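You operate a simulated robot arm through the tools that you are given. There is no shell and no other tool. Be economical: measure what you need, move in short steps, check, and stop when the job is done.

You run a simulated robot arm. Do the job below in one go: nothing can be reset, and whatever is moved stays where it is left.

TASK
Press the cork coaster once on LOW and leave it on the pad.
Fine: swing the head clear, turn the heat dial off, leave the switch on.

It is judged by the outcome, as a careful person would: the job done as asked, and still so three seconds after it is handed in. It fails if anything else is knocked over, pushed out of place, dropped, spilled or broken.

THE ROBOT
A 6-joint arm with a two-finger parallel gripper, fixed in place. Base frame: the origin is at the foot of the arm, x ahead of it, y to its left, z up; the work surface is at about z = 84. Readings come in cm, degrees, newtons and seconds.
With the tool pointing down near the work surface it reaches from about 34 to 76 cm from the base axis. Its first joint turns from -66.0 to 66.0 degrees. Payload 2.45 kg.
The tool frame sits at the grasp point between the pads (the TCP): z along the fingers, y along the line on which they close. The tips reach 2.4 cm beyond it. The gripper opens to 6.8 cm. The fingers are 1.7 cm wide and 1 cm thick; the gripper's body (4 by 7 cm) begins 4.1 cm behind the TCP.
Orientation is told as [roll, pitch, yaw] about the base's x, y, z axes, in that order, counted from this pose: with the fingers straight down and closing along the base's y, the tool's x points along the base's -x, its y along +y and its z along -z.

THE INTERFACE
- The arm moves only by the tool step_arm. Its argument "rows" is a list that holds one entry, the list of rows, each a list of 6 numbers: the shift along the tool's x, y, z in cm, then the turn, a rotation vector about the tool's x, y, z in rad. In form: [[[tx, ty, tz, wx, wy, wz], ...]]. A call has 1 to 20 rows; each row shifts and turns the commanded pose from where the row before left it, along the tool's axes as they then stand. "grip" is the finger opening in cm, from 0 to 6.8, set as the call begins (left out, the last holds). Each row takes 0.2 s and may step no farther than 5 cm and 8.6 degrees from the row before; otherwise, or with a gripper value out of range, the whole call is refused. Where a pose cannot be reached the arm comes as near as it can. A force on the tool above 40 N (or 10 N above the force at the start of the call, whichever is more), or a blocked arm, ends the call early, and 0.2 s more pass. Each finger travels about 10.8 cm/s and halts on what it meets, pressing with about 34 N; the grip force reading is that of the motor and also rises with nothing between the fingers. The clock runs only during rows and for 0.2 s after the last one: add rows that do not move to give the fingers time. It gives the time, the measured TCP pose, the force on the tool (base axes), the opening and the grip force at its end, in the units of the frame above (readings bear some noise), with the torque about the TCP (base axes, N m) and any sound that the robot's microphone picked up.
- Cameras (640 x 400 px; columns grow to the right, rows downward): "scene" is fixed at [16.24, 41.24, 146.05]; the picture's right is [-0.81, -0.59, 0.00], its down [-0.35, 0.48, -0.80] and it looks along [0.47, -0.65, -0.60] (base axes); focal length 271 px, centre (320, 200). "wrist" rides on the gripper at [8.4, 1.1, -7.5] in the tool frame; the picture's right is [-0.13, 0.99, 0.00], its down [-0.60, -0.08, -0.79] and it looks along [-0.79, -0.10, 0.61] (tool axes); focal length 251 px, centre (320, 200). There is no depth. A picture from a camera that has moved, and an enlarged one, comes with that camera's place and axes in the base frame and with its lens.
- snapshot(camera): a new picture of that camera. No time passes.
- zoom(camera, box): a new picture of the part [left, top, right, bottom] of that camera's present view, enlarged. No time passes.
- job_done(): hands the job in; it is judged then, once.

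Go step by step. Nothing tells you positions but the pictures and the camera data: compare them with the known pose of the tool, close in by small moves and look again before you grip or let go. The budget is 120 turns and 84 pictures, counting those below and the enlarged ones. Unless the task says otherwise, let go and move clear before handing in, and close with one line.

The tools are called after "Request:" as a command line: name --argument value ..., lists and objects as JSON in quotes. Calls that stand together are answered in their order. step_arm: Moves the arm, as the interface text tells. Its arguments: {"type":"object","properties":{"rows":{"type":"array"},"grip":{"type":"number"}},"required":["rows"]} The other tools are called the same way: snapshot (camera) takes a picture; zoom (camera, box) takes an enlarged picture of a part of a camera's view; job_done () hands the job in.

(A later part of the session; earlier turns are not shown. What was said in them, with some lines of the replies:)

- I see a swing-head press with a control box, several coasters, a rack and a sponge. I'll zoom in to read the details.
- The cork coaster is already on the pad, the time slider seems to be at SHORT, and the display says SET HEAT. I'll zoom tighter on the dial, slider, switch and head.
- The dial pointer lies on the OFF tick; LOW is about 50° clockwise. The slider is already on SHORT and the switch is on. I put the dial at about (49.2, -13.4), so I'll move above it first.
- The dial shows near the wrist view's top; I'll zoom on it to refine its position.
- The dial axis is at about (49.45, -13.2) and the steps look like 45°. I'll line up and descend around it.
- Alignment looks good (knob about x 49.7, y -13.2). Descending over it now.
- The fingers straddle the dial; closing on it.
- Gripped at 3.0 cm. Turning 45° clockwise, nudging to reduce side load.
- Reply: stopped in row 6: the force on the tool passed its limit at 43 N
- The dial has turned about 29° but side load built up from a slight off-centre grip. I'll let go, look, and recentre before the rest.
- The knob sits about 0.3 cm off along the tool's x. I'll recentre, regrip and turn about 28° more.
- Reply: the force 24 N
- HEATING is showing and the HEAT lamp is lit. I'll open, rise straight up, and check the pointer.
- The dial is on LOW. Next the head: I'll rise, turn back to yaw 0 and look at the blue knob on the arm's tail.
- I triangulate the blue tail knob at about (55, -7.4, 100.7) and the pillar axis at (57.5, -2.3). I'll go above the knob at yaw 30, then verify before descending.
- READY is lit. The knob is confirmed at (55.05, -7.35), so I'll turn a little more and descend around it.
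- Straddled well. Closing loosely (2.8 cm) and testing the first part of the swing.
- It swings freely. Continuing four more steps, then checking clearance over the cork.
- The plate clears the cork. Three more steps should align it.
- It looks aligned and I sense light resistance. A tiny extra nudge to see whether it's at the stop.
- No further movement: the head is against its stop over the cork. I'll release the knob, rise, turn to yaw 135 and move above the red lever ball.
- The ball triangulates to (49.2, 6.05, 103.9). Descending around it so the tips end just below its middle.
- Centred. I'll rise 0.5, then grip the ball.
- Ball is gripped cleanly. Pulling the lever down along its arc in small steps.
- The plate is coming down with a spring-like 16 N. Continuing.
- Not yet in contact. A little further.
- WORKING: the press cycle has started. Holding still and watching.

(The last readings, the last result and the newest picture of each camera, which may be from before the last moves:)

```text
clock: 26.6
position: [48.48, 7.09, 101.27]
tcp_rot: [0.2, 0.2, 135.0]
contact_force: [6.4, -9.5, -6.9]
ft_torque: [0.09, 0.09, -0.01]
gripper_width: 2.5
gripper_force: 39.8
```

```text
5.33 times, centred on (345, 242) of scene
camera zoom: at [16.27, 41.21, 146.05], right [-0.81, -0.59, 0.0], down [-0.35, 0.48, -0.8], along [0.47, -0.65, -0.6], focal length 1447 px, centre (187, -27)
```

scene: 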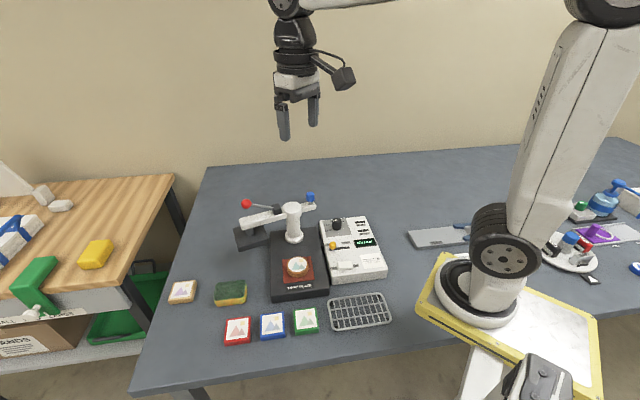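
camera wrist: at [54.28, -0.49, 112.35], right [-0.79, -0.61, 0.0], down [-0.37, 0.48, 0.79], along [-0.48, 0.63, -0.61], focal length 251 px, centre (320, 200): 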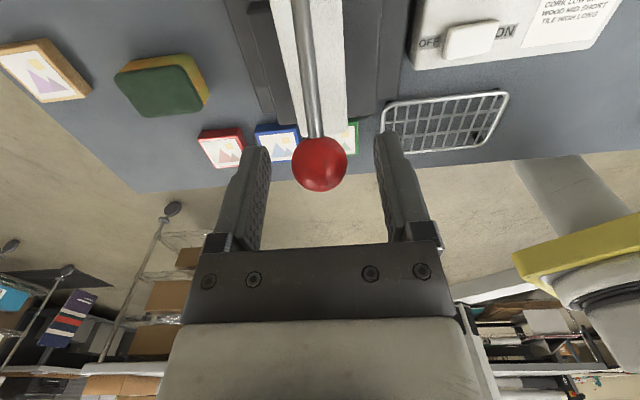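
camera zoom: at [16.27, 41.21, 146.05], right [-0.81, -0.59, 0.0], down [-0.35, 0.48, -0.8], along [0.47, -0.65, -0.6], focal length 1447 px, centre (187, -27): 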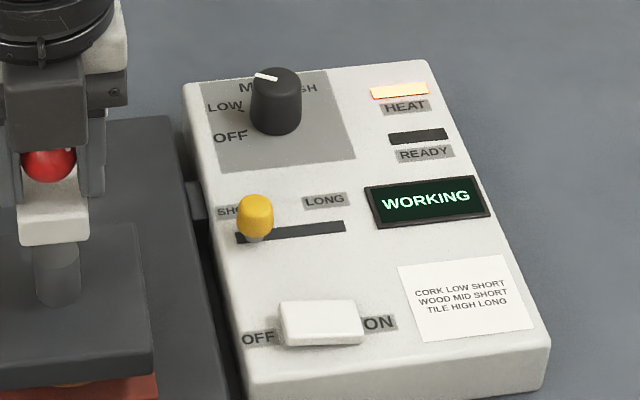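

Still WORKING; the lever seems to hold itself down. Continuing to wait.

Request:
step_arm --rows '[[[0, 0, 0, 0, 0, 0], [0, 0, 0, 0, 0, 0], [0, 0, 0, 0, 0, 0], [0, 0, 0, 0, 0, 0]]]'

Request:
zoom --camera "scene" --box '[300, 205, 390, 280]'

```text
clock: 27.6
position: [48.55, 7.09, 101.35]
tcp_rot: [0.1, 0.2, 135.1]
contact_force: [5.8, -8.6, -13.7]
ft_torque: [0.43, 0.46, -0.07]
gripper_width: 2.47
gripper_force: 40.3
```

```text
5.33 times, centred on (345, 242) of scene
camera zoom: at [16.28, 41.22, 146.05], right [-0.81, -0.59, 0.0], down [-0.35, 0.48, -0.8], along [0.47, -0.65, -0.6], focal length 1447 px, centre (187, -27)
```

zoom: 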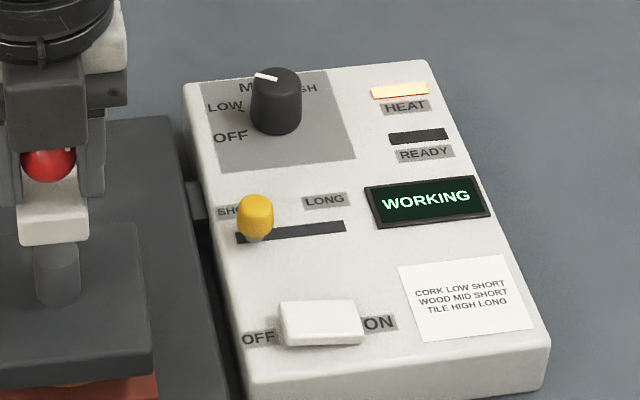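

The lever is pulling down slightly, so I'll follow it 0.2 cm and keep waiting.

Request:
step_arm --rows '[[[0.05, 0, 0.1, 0, 0, 0], [0.05, 0, 0.1, 0, 0, 0], [0, 0, 0, 0, 0, 0]]]'

Request:
zoom --camera "scene" --box '[300, 205, 390, 280]'

```text
clock: 28.4
position: [48.58, 7.09, 101.27]
tcp_rot: [0.1, 0.1, 135.1]
contact_force: [-14.2, 13.6, 5.0]
ft_torque: [-0.48, -0.41, 0.03]
gripper_width: 2.47
gripper_force: 40.2
```

```text
5.33 times, centred on (345, 242) of scene
camera zoom: at [16.18, 41.29, 146.04], right [-0.81, -0.59, 0.0], down [-0.35, 0.48, -0.8], along [0.47, -0.65, -0.6], focal length 1447 px, centre (187, -27)
```

zoom: 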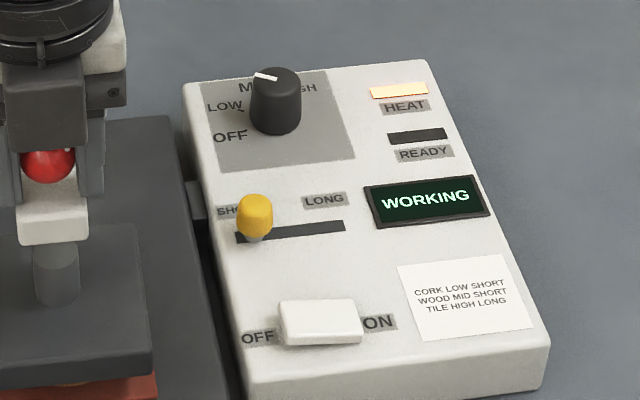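

Request:
step_arm --rows '[[[-0.08, 0, 0, 0, 0, 0], [0, 0, 0, 0, 0, 0], [0, 0, 0, 0, 0, 0]]]'

Request:
zoom --camera "scene" --box '[300, 205, 390, 280]'

```text
clock: 29.2
position: [48.52, 6.99, 101.22]
tcp_rot: [0.2, 0.1, 135.0]
contact_force: [-14.1, 14.4, -0.9]
ft_torque: [0.09, 0.05, 0.08]
gripper_width: 2.46
gripper_force: 40.7
```

```text
5.33 times, centred on (345, 242) of scene
camera zoom: at [16.2, 41.28, 146.04], right [-0.81, -0.59, 0.0], down [-0.35, 0.48, -0.8], along [0.47, -0.65, -0.6], focal length 1447 px, centre (187, -27)
```

zoom: 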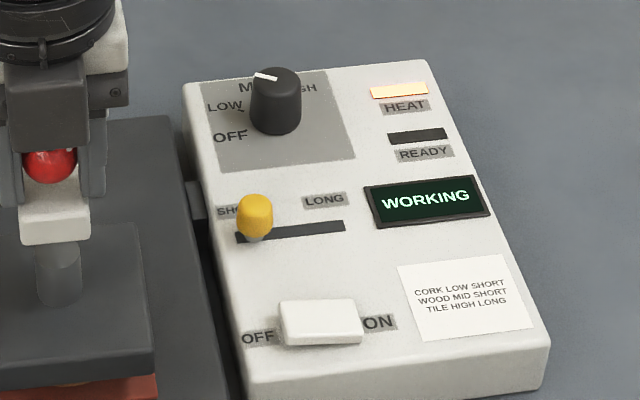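

Still WORKING. Easing outward slightly and waiting, listening for a signal.

Request:
step_arm --rows '[[[-0.1, 0, 0, 0, 0, 0], [0, 0, 0, 0, 0, 0], [0, 0, 0, 0, 0, 0], [0, 0, 0, 0, 0, 0]]]'

Request:
zoom --camera "scene" --box '[300, 205, 390, 280]'

```text
clock: 30.2
position: [48.49, 7.04, 101.12]
tcp_rot: [0.2, 0.0, 135.1]
contact_force: [-6.2, 3.0, -10.3]
ft_torque: [0.41, 0.43, 0.01]
gripper_width: 2.47
gripper_force: 41.0
```

```text
5.33 times, centred on (345, 242) of scene
camera zoom: at [16.24, 41.26, 146.04], right [-0.81, -0.59, 0.0], down [-0.35, 0.48, -0.8], along [0.47, -0.65, -0.6], focal length 1447 px, centre (187, -27)
```

zoom: 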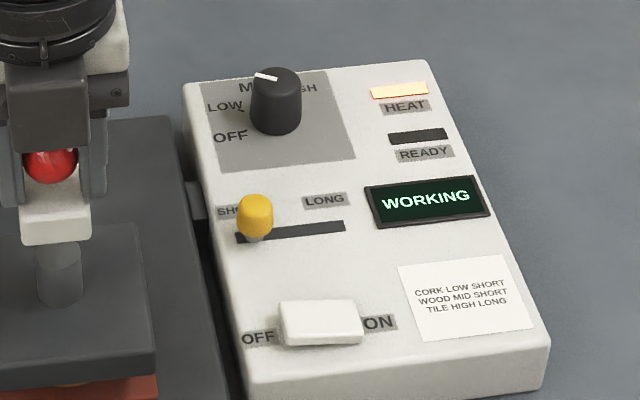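

Request:
step_arm --rows '[[[0, 0, 0.1, 0, 0, 0], [0, 0, 0, 0, 0, 0], [0, 0, 0, 0, 0, 0], [0, 0, 0, 0, 0, 0]]]'

Request:
zoom --camera "scene" --box '[300, 205, 390, 280]'

```text
clock: 31.2
position: [48.43, 6.96, 101.26]
tcp_rot: [-0.2, 0.4, 134.9]
contact_force: [-12.4, 7.2, 20.7]
ft_torque: [0.18, 0.41, -0.23]
gripper_width: 2.47
gripper_force: 40.1
```

```text
5.33 times, centred on (345, 242) of scene
camera zoom: at [16.17, 41.26, 146.05], right [-0.81, -0.59, 0.0], down [-0.35, 0.48, -0.8], along [0.47, -0.65, -0.6], focal length 1447 px, centre (187, -27)
```

zoom: 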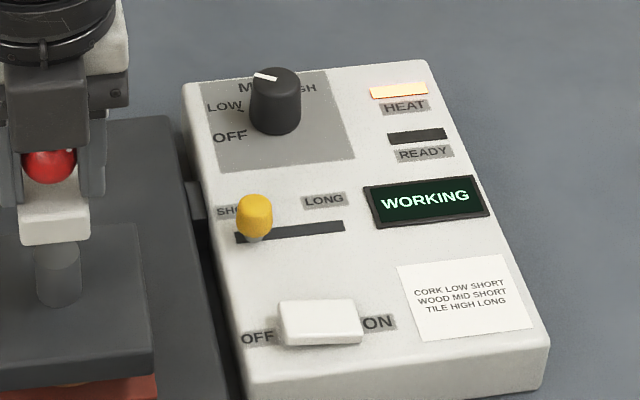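

Some upward push now (tips may touch the arm); easing up 0.1 and waiting.

Request:
step_arm --rows '[[[0, 0, -0.08, 0, 0, 0], [0, 0, 0, 0, 0, 0], [0, 0, 0, 0, 0, 0]]]'

Request:
zoom --camera "scene" --box '[300, 205, 390, 280]'

```text
clock: 32.0
position: [48.58, 6.95, 101.15]
tcp_rot: [0.0, 0.2, 135.1]
contact_force: [-8.4, 5.0, 15.4]
ft_torque: [0.07, 0.0, -0.21]
gripper_width: 2.46
gripper_force: 40.4
```

```text
5.33 times, centred on (345, 242) of scene
camera zoom: at [16.19, 41.25, 146.05], right [-0.81, -0.59, 0.0], down [-0.35, 0.48, -0.8], along [0.47, -0.65, -0.6], focal length 1447 px, centre (187, -27)
```

zoom: 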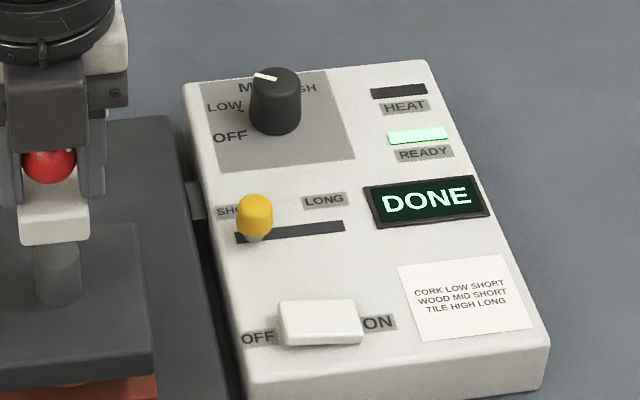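

DONE. Raising the lever back along its arc right away.

Request:
step_arm --rows '[[[0.02, 0, -0.45, 0, 0, 0], [0.08, 0, -0.5, 0, 0, 0], [0.12, 0, -0.55, 0, 0, 0], [0.17, 0, -0.66, 0, 0, 0], [0.2, 0, -0.68, 0, 0, 0], [0.25, 0, -0.58, 0, 0, 0], [0.25, 0, -0.55, 0, 0, 0], [0, 0, 0, 0, 0, 0]]]'

Request:
zoom --camera "scene" --box '[260, 190, 400, 300]'

```text
clock: 33.8
position: [49.17, 6.26, 105.1]
tcp_rot: [0.2, 0.0, 135.0]
contact_force: [-11.3, 10.1, -19.8]
ft_torque: [0.24, 0.25, -0.01]
gripper_width: 2.45
gripper_force: 40.4
```

```text
3.64 times, centred on (330, 245) of scene
camera zoom: at [16.24, 41.28, 146.04], right [-0.81, -0.59, 0.0], down [-0.35, 0.48, -0.8], along [0.47, -0.65, -0.6], focal length 987 px, centre (284, 36)
```

zoom: 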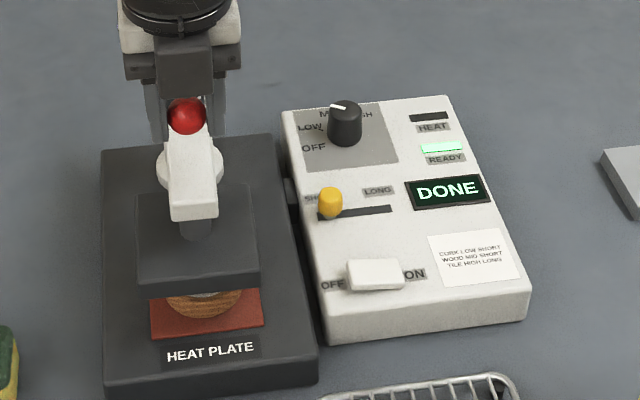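

The lever is up at its stop. Releasing the ball and rising.

Request:
step_arm --rows '[[[-0.05, 0, 0.1, 0, 0, 0], [0, 0, 0, 0, 0, 0]]]'

Request:
step_arm --rows '[[[0, 0, 0, 0, 0, 0], [0, 0, 0, 0, 0, 0], [0, 0, -3, 0, 0, 0], [0, 0, -4, 0, 0, 0], [0, 0, 0, 0, 0, 0]]]' --grip 5.2

Request:
zoom --camera "scene" --box '[240, 170, 380, 300]'

```text
clock: 34.4
position: [49.12, 6.24, 105.04]
tcp_rot: [0.3, 0.1, 135.2]
contact_force: [-15.2, 13.0, -11.5]
ft_torque: [0.18, 0.29, -0.08]
gripper_width: 2.44
gripper_force: 40.4
```

```text
clock: 35.6
position: [49.31, 6.32, 112.46]
tcp_rot: [0.1, 0.3, 135.1]
contact_force: [-0.6, -0.3, 0.2]
ft_torque: [-0.02, 0.01, 0.0]
gripper_width: 5.21
gripper_force: 0.1
```

```text
3.08 times, centred on (310, 235) of scene
camera zoom: at [16.24, 41.24, 146.05], right [-0.81, -0.59, 0.0], down [-0.35, 0.48, -0.8], along [0.47, -0.65, -0.6], focal length 835 px, centre (351, 92)
```

zoom: 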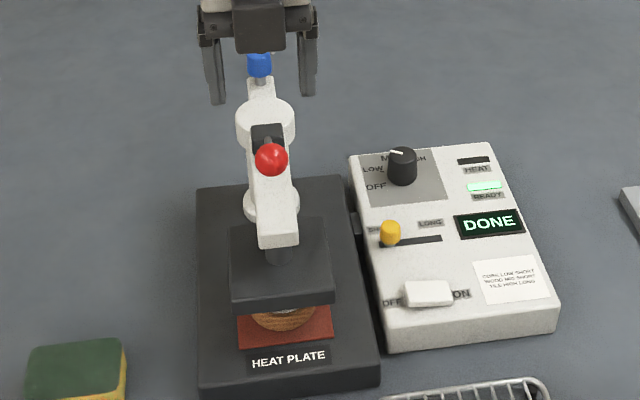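

The lever stays up and the head is lifted. I'll go back over the blue knob to swing the head away.

Request:
step_arm --rows '[[[4.3, 0.04, 0, 0, 0, 0], [4.3, 0.04, 0, 0, 0, 0], [4.3, 0.04, 0, 0, 0, 0], [4.3, 0.04, 0, 0, 0, 0], [0, 0, 0, 0, 0, 0.1], [0, 0, 2, 0, 0, 0.1], [0, 0, 0, 0, 0, 0]]]' --grip 4.8

Request:
snapshot --camera "wrist"

```text
clock: 37.2
position: [61.31, -5.92, 110.29]
tcp_rot: [0.0, 0.2, 123.6]
contact_force: [-0.2, -0.8, -0.1]
ft_torque: [0.03, 0.03, 0.03]
gripper_width: 4.8
gripper_force: 0.1
```

```text
31 pictures are left
camera wrist: at [65.17, -13.53, 117.74], right [-0.9, -0.44, 0.0], down [-0.27, 0.55, 0.79], along [-0.35, 0.71, -0.61], focal length 251 px, centre (320, 200)
```

wrist: 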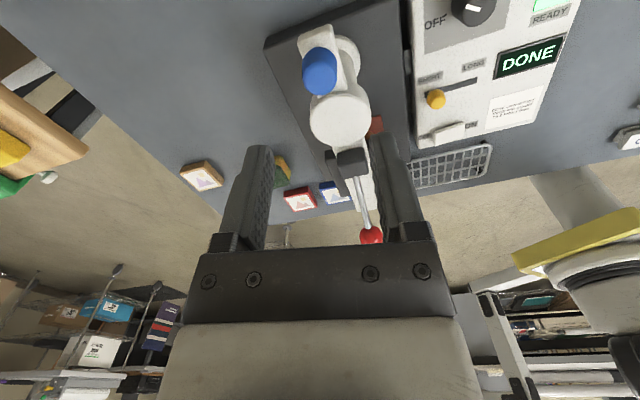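

The knob is at about (61.6, -6.3). Shifting slightly, descending and closing loosely.

Request:
step_arm --rows '[[[0.35, -0.04, 3, 0, 0, 0], [0, 0, 3, 0, 0, 0], [0, 0, 3, 0, 0, 0], [0, 0, 0, 0, 0, 0]]]' --grip 4.8

Request:
snapshot --camera "wrist"

```text
clock: 38.2
position: [61.55, -6.04, 100.92]
tcp_rot: [0.0, 0.1, 123.6]
contact_force: [0.0, -0.4, -0.6]
ft_torque: [-0.01, -0.02, 0.01]
gripper_width: 4.78
gripper_force: 0.0
```

```text
30 pictures are left
camera wrist: at [65.39, -13.61, 108.4], right [-0.9, -0.44, 0.0], down [-0.27, 0.55, 0.79], along [-0.35, 0.71, -0.61], focal length 251 px, centre (320, 200)
```

wrist: 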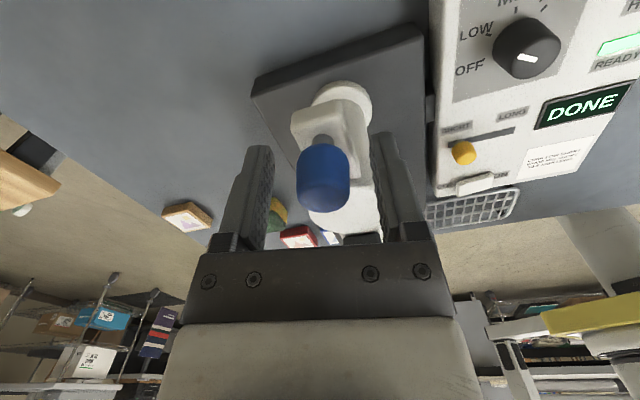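

Straddled. Closing loosely and swinging the head back out.

Request:
step_arm --rows '[[[0, 0, 0, 0, 0, 0], [0, 0, 0, 0, 0, 0]]]' --grip 2.8

Request:
step_arm --rows '[[[0.2, 0.687, 0, 0, 0, 0.1326], [0.2, 0.687, 0, 0, 0, 0.1326], [0.2, 0.687, 0, 0, 0, 0.1326], [0.2, 0.687, 0, 0, 0, 0.1326], [0.2, 0.687, 0, 0, 0, 0.1326], [0, 0, 0, 0, 0, 0]]]'

Request:
zoom --camera "scene" --box '[220, 150, 370, 310]'

Request:
snapshot --camera "wrist"

```text
clock: 38.8
position: [61.57, -5.96, 100.91]
tcp_rot: [0.1, 0.1, 123.6]
contact_force: [-5.1, -4.6, -1.6]
ft_torque: [-0.04, 0.16, 0.06]
gripper_width: 3.27
gripper_force: 2.9
```

```text
clock: 40.2
position: [58.58, -8.3, 100.87]
tcp_rot: [0.0, 0.1, 85.5]
contact_force: [-0.4, -0.1, 1.6]
ft_torque: [0.02, -0.06, -0.04]
gripper_width: 2.79
gripper_force: 0.2
```

```text
2.50 times, centred on (295, 230) of scene
camera zoom: at [16.23, 41.24, 146.05], right [-0.81, -0.59, 0.0], down [-0.35, 0.48, -0.8], along [0.47, -0.65, -0.6], focal length 678 px, centre (382, 125)
```

zoom: 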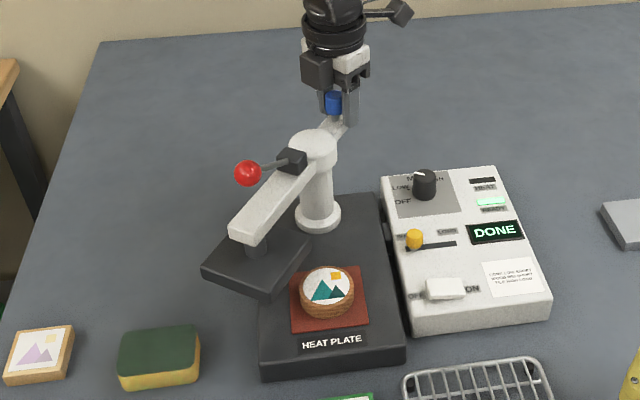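

```text
28 pictures are left
camera wrist: at [56.92, -16.51, 108.52], right [-0.98, 0.21, 0.0], down [0.13, 0.6, 0.79], along [0.17, 0.77, -0.61], focal length 251 px, centre (320, 200)
```

wrist: 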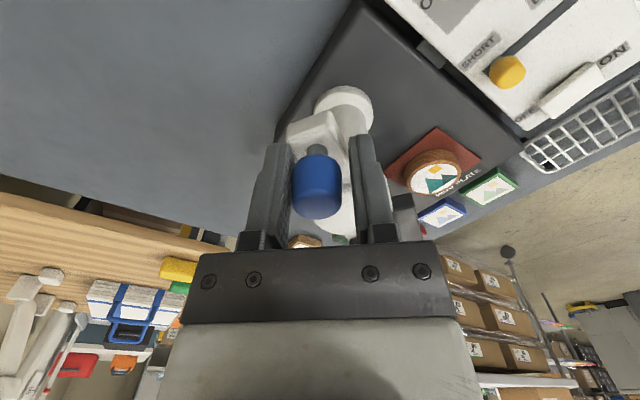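

The coaster's print is now dark and vivid. Continuing the swing to its original position.

Request:
step_arm --rows '[[[0.2, 0.687, 0, 0, 0, 0.1326], [0.2, 0.687, 0, 0, 0, 0.1326], [0.2, 0.687, 0, 0, 0, 0.1326], [0.2, 0.687, 0, 0, 0, 0.1326], [0.2, 0.687, 0, 0, 0, 0.1326], [0, 0, 0, 0, 0, 0]]]'

Request:
zoom --camera "scene" --box '[220, 150, 370, 310]'

Request:
snapshot --camera "wrist"

```text
clock: 41.6
position: [55.02, -7.99, 100.97]
tcp_rot: [-0.2, 0.1, 47.5]
contact_force: [1.3, -0.5, 0.1]
ft_torque: [-0.02, 0.0, -0.01]
gripper_width: 2.8
gripper_force: 0.8
```

```text
2.50 times, centred on (295, 230) of scene
camera zoom: at [16.24, 41.24, 146.05], right [-0.81, -0.59, 0.0], down [-0.35, 0.48, -0.8], along [0.47, -0.65, -0.6], focal length 678 px, centre (382, 125)
```

zoom: 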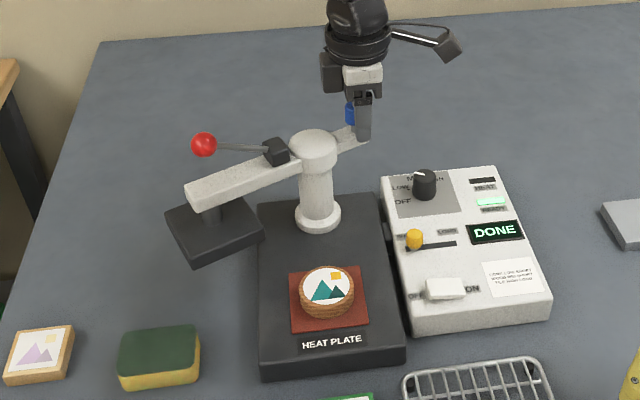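

```text
26 pictures are left
camera wrist: at [48.73, -13.38, 108.6], right [-0.64, 0.77, 0.0], down [0.47, 0.39, 0.79], along [0.61, 0.51, -0.61], focal length 251 px, centre (320, 200)
```

wrist: 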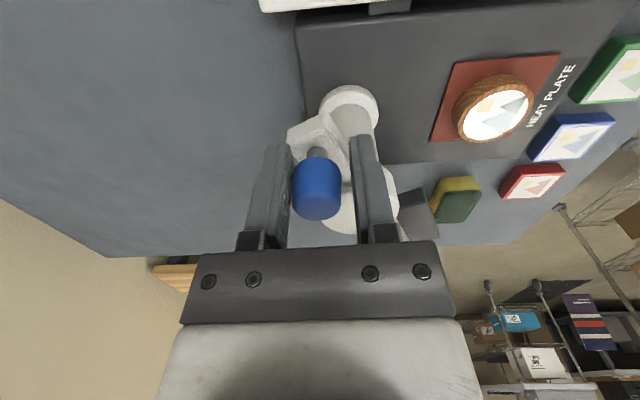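

Nearly back; one more step to bring it fully clear as it was.

Request:
step_arm --rows '[[[0.2, 0.687, 0, 0, 0, 0.1326], [0, 0, 0, 0, 0, 0]]]'

Request:
zoom --camera "scene" --box '[220, 180, 400, 310]'

```text
clock: 42.2
position: [54.32, -7.6, 101.06]
tcp_rot: [-0.2, 0.1, 39.9]
contact_force: [0.0, -1.0, -0.1]
ft_torque: [0.0, 0.0, 0.0]
gripper_width: 2.8
gripper_force: 0.0
```

```text
3.08 times, centred on (310, 245) of scene
camera zoom: at [16.24, 41.24, 146.05], right [-0.81, -0.59, 0.0], down [-0.35, 0.48, -0.8], along [0.47, -0.65, -0.6], focal length 835 px, centre (351, 62)
```

zoom: 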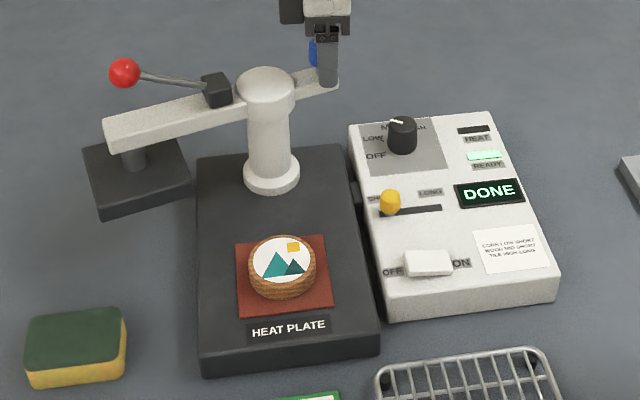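

The head is exactly back where it started. Now release, rise, and go above the dial at yaw 0.

Request:
step_arm --rows '[[[0, 0, 0, 0, 0, 0], [0, 0, 0, 0, 0, 0], [0, 0, -4, 0, 0, 0], [0, 0, -4, 0, 0, 0], [0, 0, -2, 0, 0, 0.139], [0, 0, 0, 0, 0, 0.139], [0, 0, 0, 0, 0, 0.139], [0, 0, 0, 0, 0, 0.139], [0, 0, 0, 0, 0, 0.139], [2.43, -2.78, 0, 0, 0, 0], [2.43, -2.78, 0, 0, 0, 0], [0, 0, 0, 0, 0, 0]]]' --grip 4.8

Request:
zoom --camera "wrist" --box '[220, 0, 420, 120]'

```text
clock: 44.8
position: [49.43, -13.44, 110.89]
tcp_rot: [-0.2, -0.1, 0.3]
contact_force: [0.5, -0.2, 0.8]
ft_torque: [-0.01, 0.03, -0.01]
gripper_width: 4.81
gripper_force: 0.1
```

```text
3.20 times, centred on (320, 60) of wrist
camera zoom: at [41.13, -12.23, 118.51], right [0.13, 0.99, 0.0], down [0.6, -0.07, 0.79], along [0.79, -0.1, -0.61], focal length 805 px, centre (320, 648)
```

zoom: 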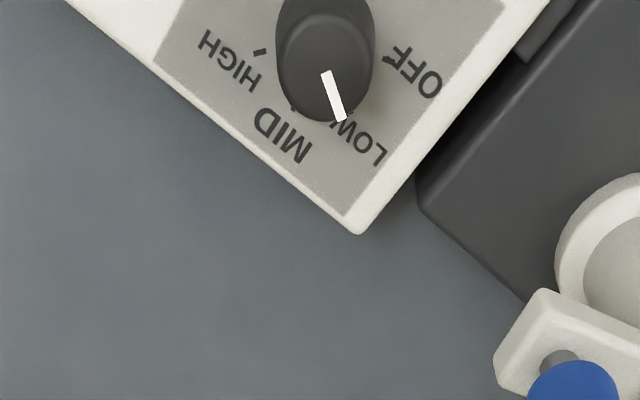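

Aligned with the dial within noise. Descending over it.

Request:
step_arm --rows '[[[0, 0.1, 4, 0, 0, 0], [0, 0, 4, 0, 0, 0], [0, 0, 4, 0, 0, 0], [0, 0, 4, 0, 0, 0], [0, 0, 2.2, 0, 0, 0], [0, 0, 2, 0, 0, 0], [0, 0, 0, 0, 0, 0]]]' --grip 4.8

Request:
zoom --camera "wrist" --box '[220, 80, 420, 240]'

```text
clock: 46.4
position: [49.44, -13.48, 90.58]
tcp_rot: [-0.2, -0.1, 0.2]
contact_force: [-0.4, -0.5, 0.3]
ft_torque: [0.01, -0.02, 0.0]
gripper_width: 4.82
gripper_force: 0.0
```

```text
2.50 times, centred on (320, 160) of wrist
camera zoom: at [41.12, -12.36, 98.08], right [0.13, 0.99, 0.0], down [0.6, -0.07, 0.79], along [0.79, -0.1, -0.61], focal length 629 px, centre (320, 300)
```

zoom: 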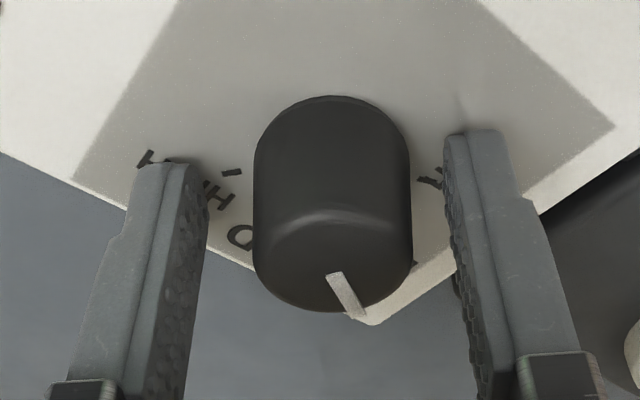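

Knob centre (49.4, -13.2); nudging y by +0.15 and gripping.

Request:
step_arm --rows '[[[0.03, 0.15, 0, 0, 0, 0], [0, 0, 0, 0, 0, 0]]]'

Request:
step_arm --rows '[[[0, 0, 0, 0, 0, 0], [0, 0, 0, 0, 0, 0]]]' --grip 2.6

```text
clock: 47.0
position: [49.47, -13.15, 90.64]
tcp_rot: [-0.3, -0.1, 0.3]
contact_force: [0.5, 0.1, 0.1]
ft_torque: [-0.04, 0.01, 0.01]
gripper_width: 4.81
gripper_force: 0.0
```

```text
clock: 47.6
position: [49.4, -13.18, 90.65]
tcp_rot: [-0.3, -0.1, 0.2]
contact_force: [-1.0, -0.8, -0.4]
ft_torque: [-0.02, -0.01, 0.02]
gripper_width: 3.0
gripper_force: 44.3
```

Centred with almost no side load. Turning 47° counter-clockwise to OFF.

Request:
step_arm --rows '[[[0, 0, 0, 0, 0, -0.137], [0, 0, 0, 0, 0, -0.137], [0, 0, 0, 0, 0, -0.137], [0, 0, 0, 0, 0, -0.137], [0, 0, 0, 0, 0, -0.137], [0, 0, 0, 0, 0, -0.137], [0, 0, 0, 0, 0, 0]]]'

Request:
zoom --camera "scene" --box '[310, 205, 390, 265]'

```text
clock: 49.2
position: [49.35, -13.05, 90.87]
tcp_rot: [0.3, 0.2, 47.4]
contact_force: [-14.1, -2.2, -13.7]
ft_torque: [-0.64, 0.84, 0.0]
gripper_width: 3.03
gripper_force: 44.5
```

```text
6.67 times, centred on (350, 235) of scene
camera zoom: at [16.23, 41.23, 146.05], right [-0.81, -0.59, 0.0], down [-0.35, 0.48, -0.8], along [0.47, -0.65, -0.6], focal length 1809 px, centre (120, -33)
```

zoom: 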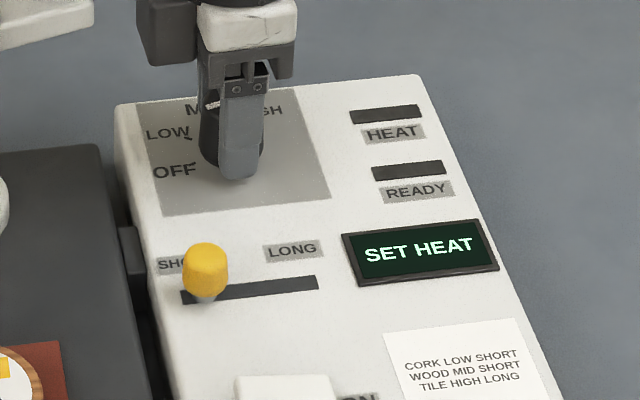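

SET HEAT is back, so the dial is off. Releasing, rising straight up and checking everything.

Request:
step_arm --rows '[[[0, 0, 0, 0, 0, 0], [0, 0, 0, 0, 0, 0], [0, 0, -3, 0, 0, 0], [0, 0, -4, 0, 0, 0], [0, 0, -4, 0, 0, 0], [0, 0, -5, 0, 0, 0], [0, 0, -5, 0, 0, 0], [0, 0, -4, 0, 0, 0], [0, 0, 0, 0, 0, 0]]]' --grip 5.2

Request:
zoom --camera "scene" --box '[320, 212, 356, 236]'

Request:
snapshot --camera "scene"

Request:
zoom --camera "scene" --box '[220, 180, 400, 310]'

```text
clock: 51.2
position: [49.59, -12.99, 115.98]
tcp_rot: [-0.2, 0.1, 47.3]
contact_force: [0.1, -0.3, -0.4]
ft_torque: [-0.01, 0.0, -0.01]
gripper_width: 5.17
gripper_force: 0.0
```

```text
16.00 times, centred on (338, 224) of scene
camera zoom: at [16.24, 41.24, 146.05], right [-0.81, -0.59, 0.0], down [-0.35, 0.48, -0.8], along [0.47, -0.65, -0.6], focal length 4342 px, centre (32, -184)
```

zoom: 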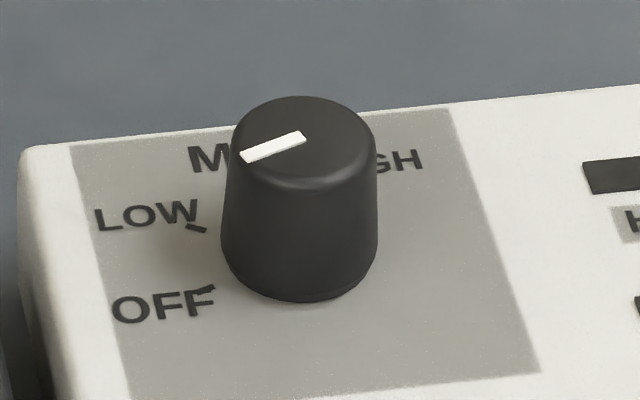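

```text
20 pictures are left
```

scene: 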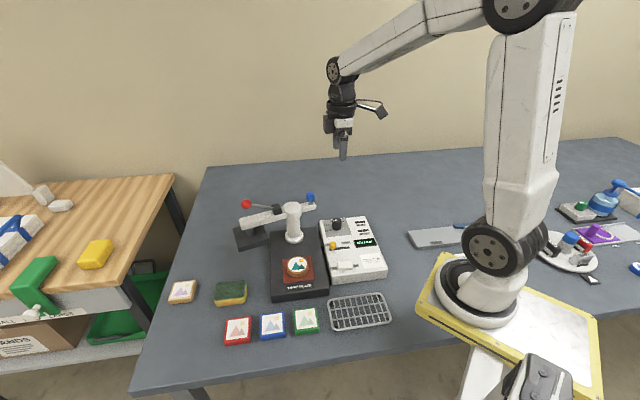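

```text
3.08 times, centred on (310, 245) of scene
camera zoom: at [16.24, 41.24, 146.05], right [-0.81, -0.59, 0.0], down [-0.35, 0.48, -0.8], along [0.47, -0.65, -0.6], focal length 835 px, centre (351, 62)
```

zoom: 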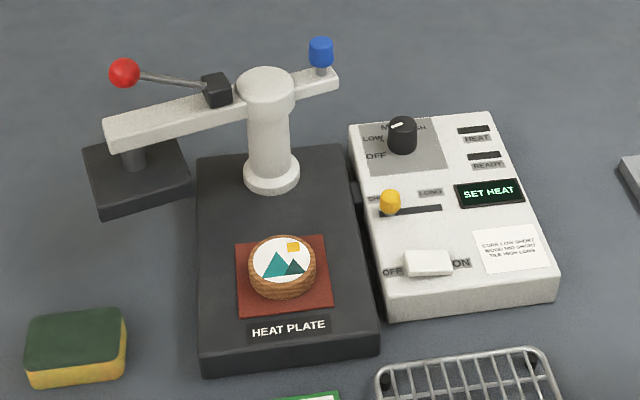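

The dial is on OFF, the switch is still on, the head is clear and the printed coaster is on the pad, with nothing else moved. Handing in.

Request:
job_done

```text
The job is handed in.
```

The cork coaster was pressed once on LOW and left on the pad; the head is swung clear, the heat dial is off and the switch is still on.
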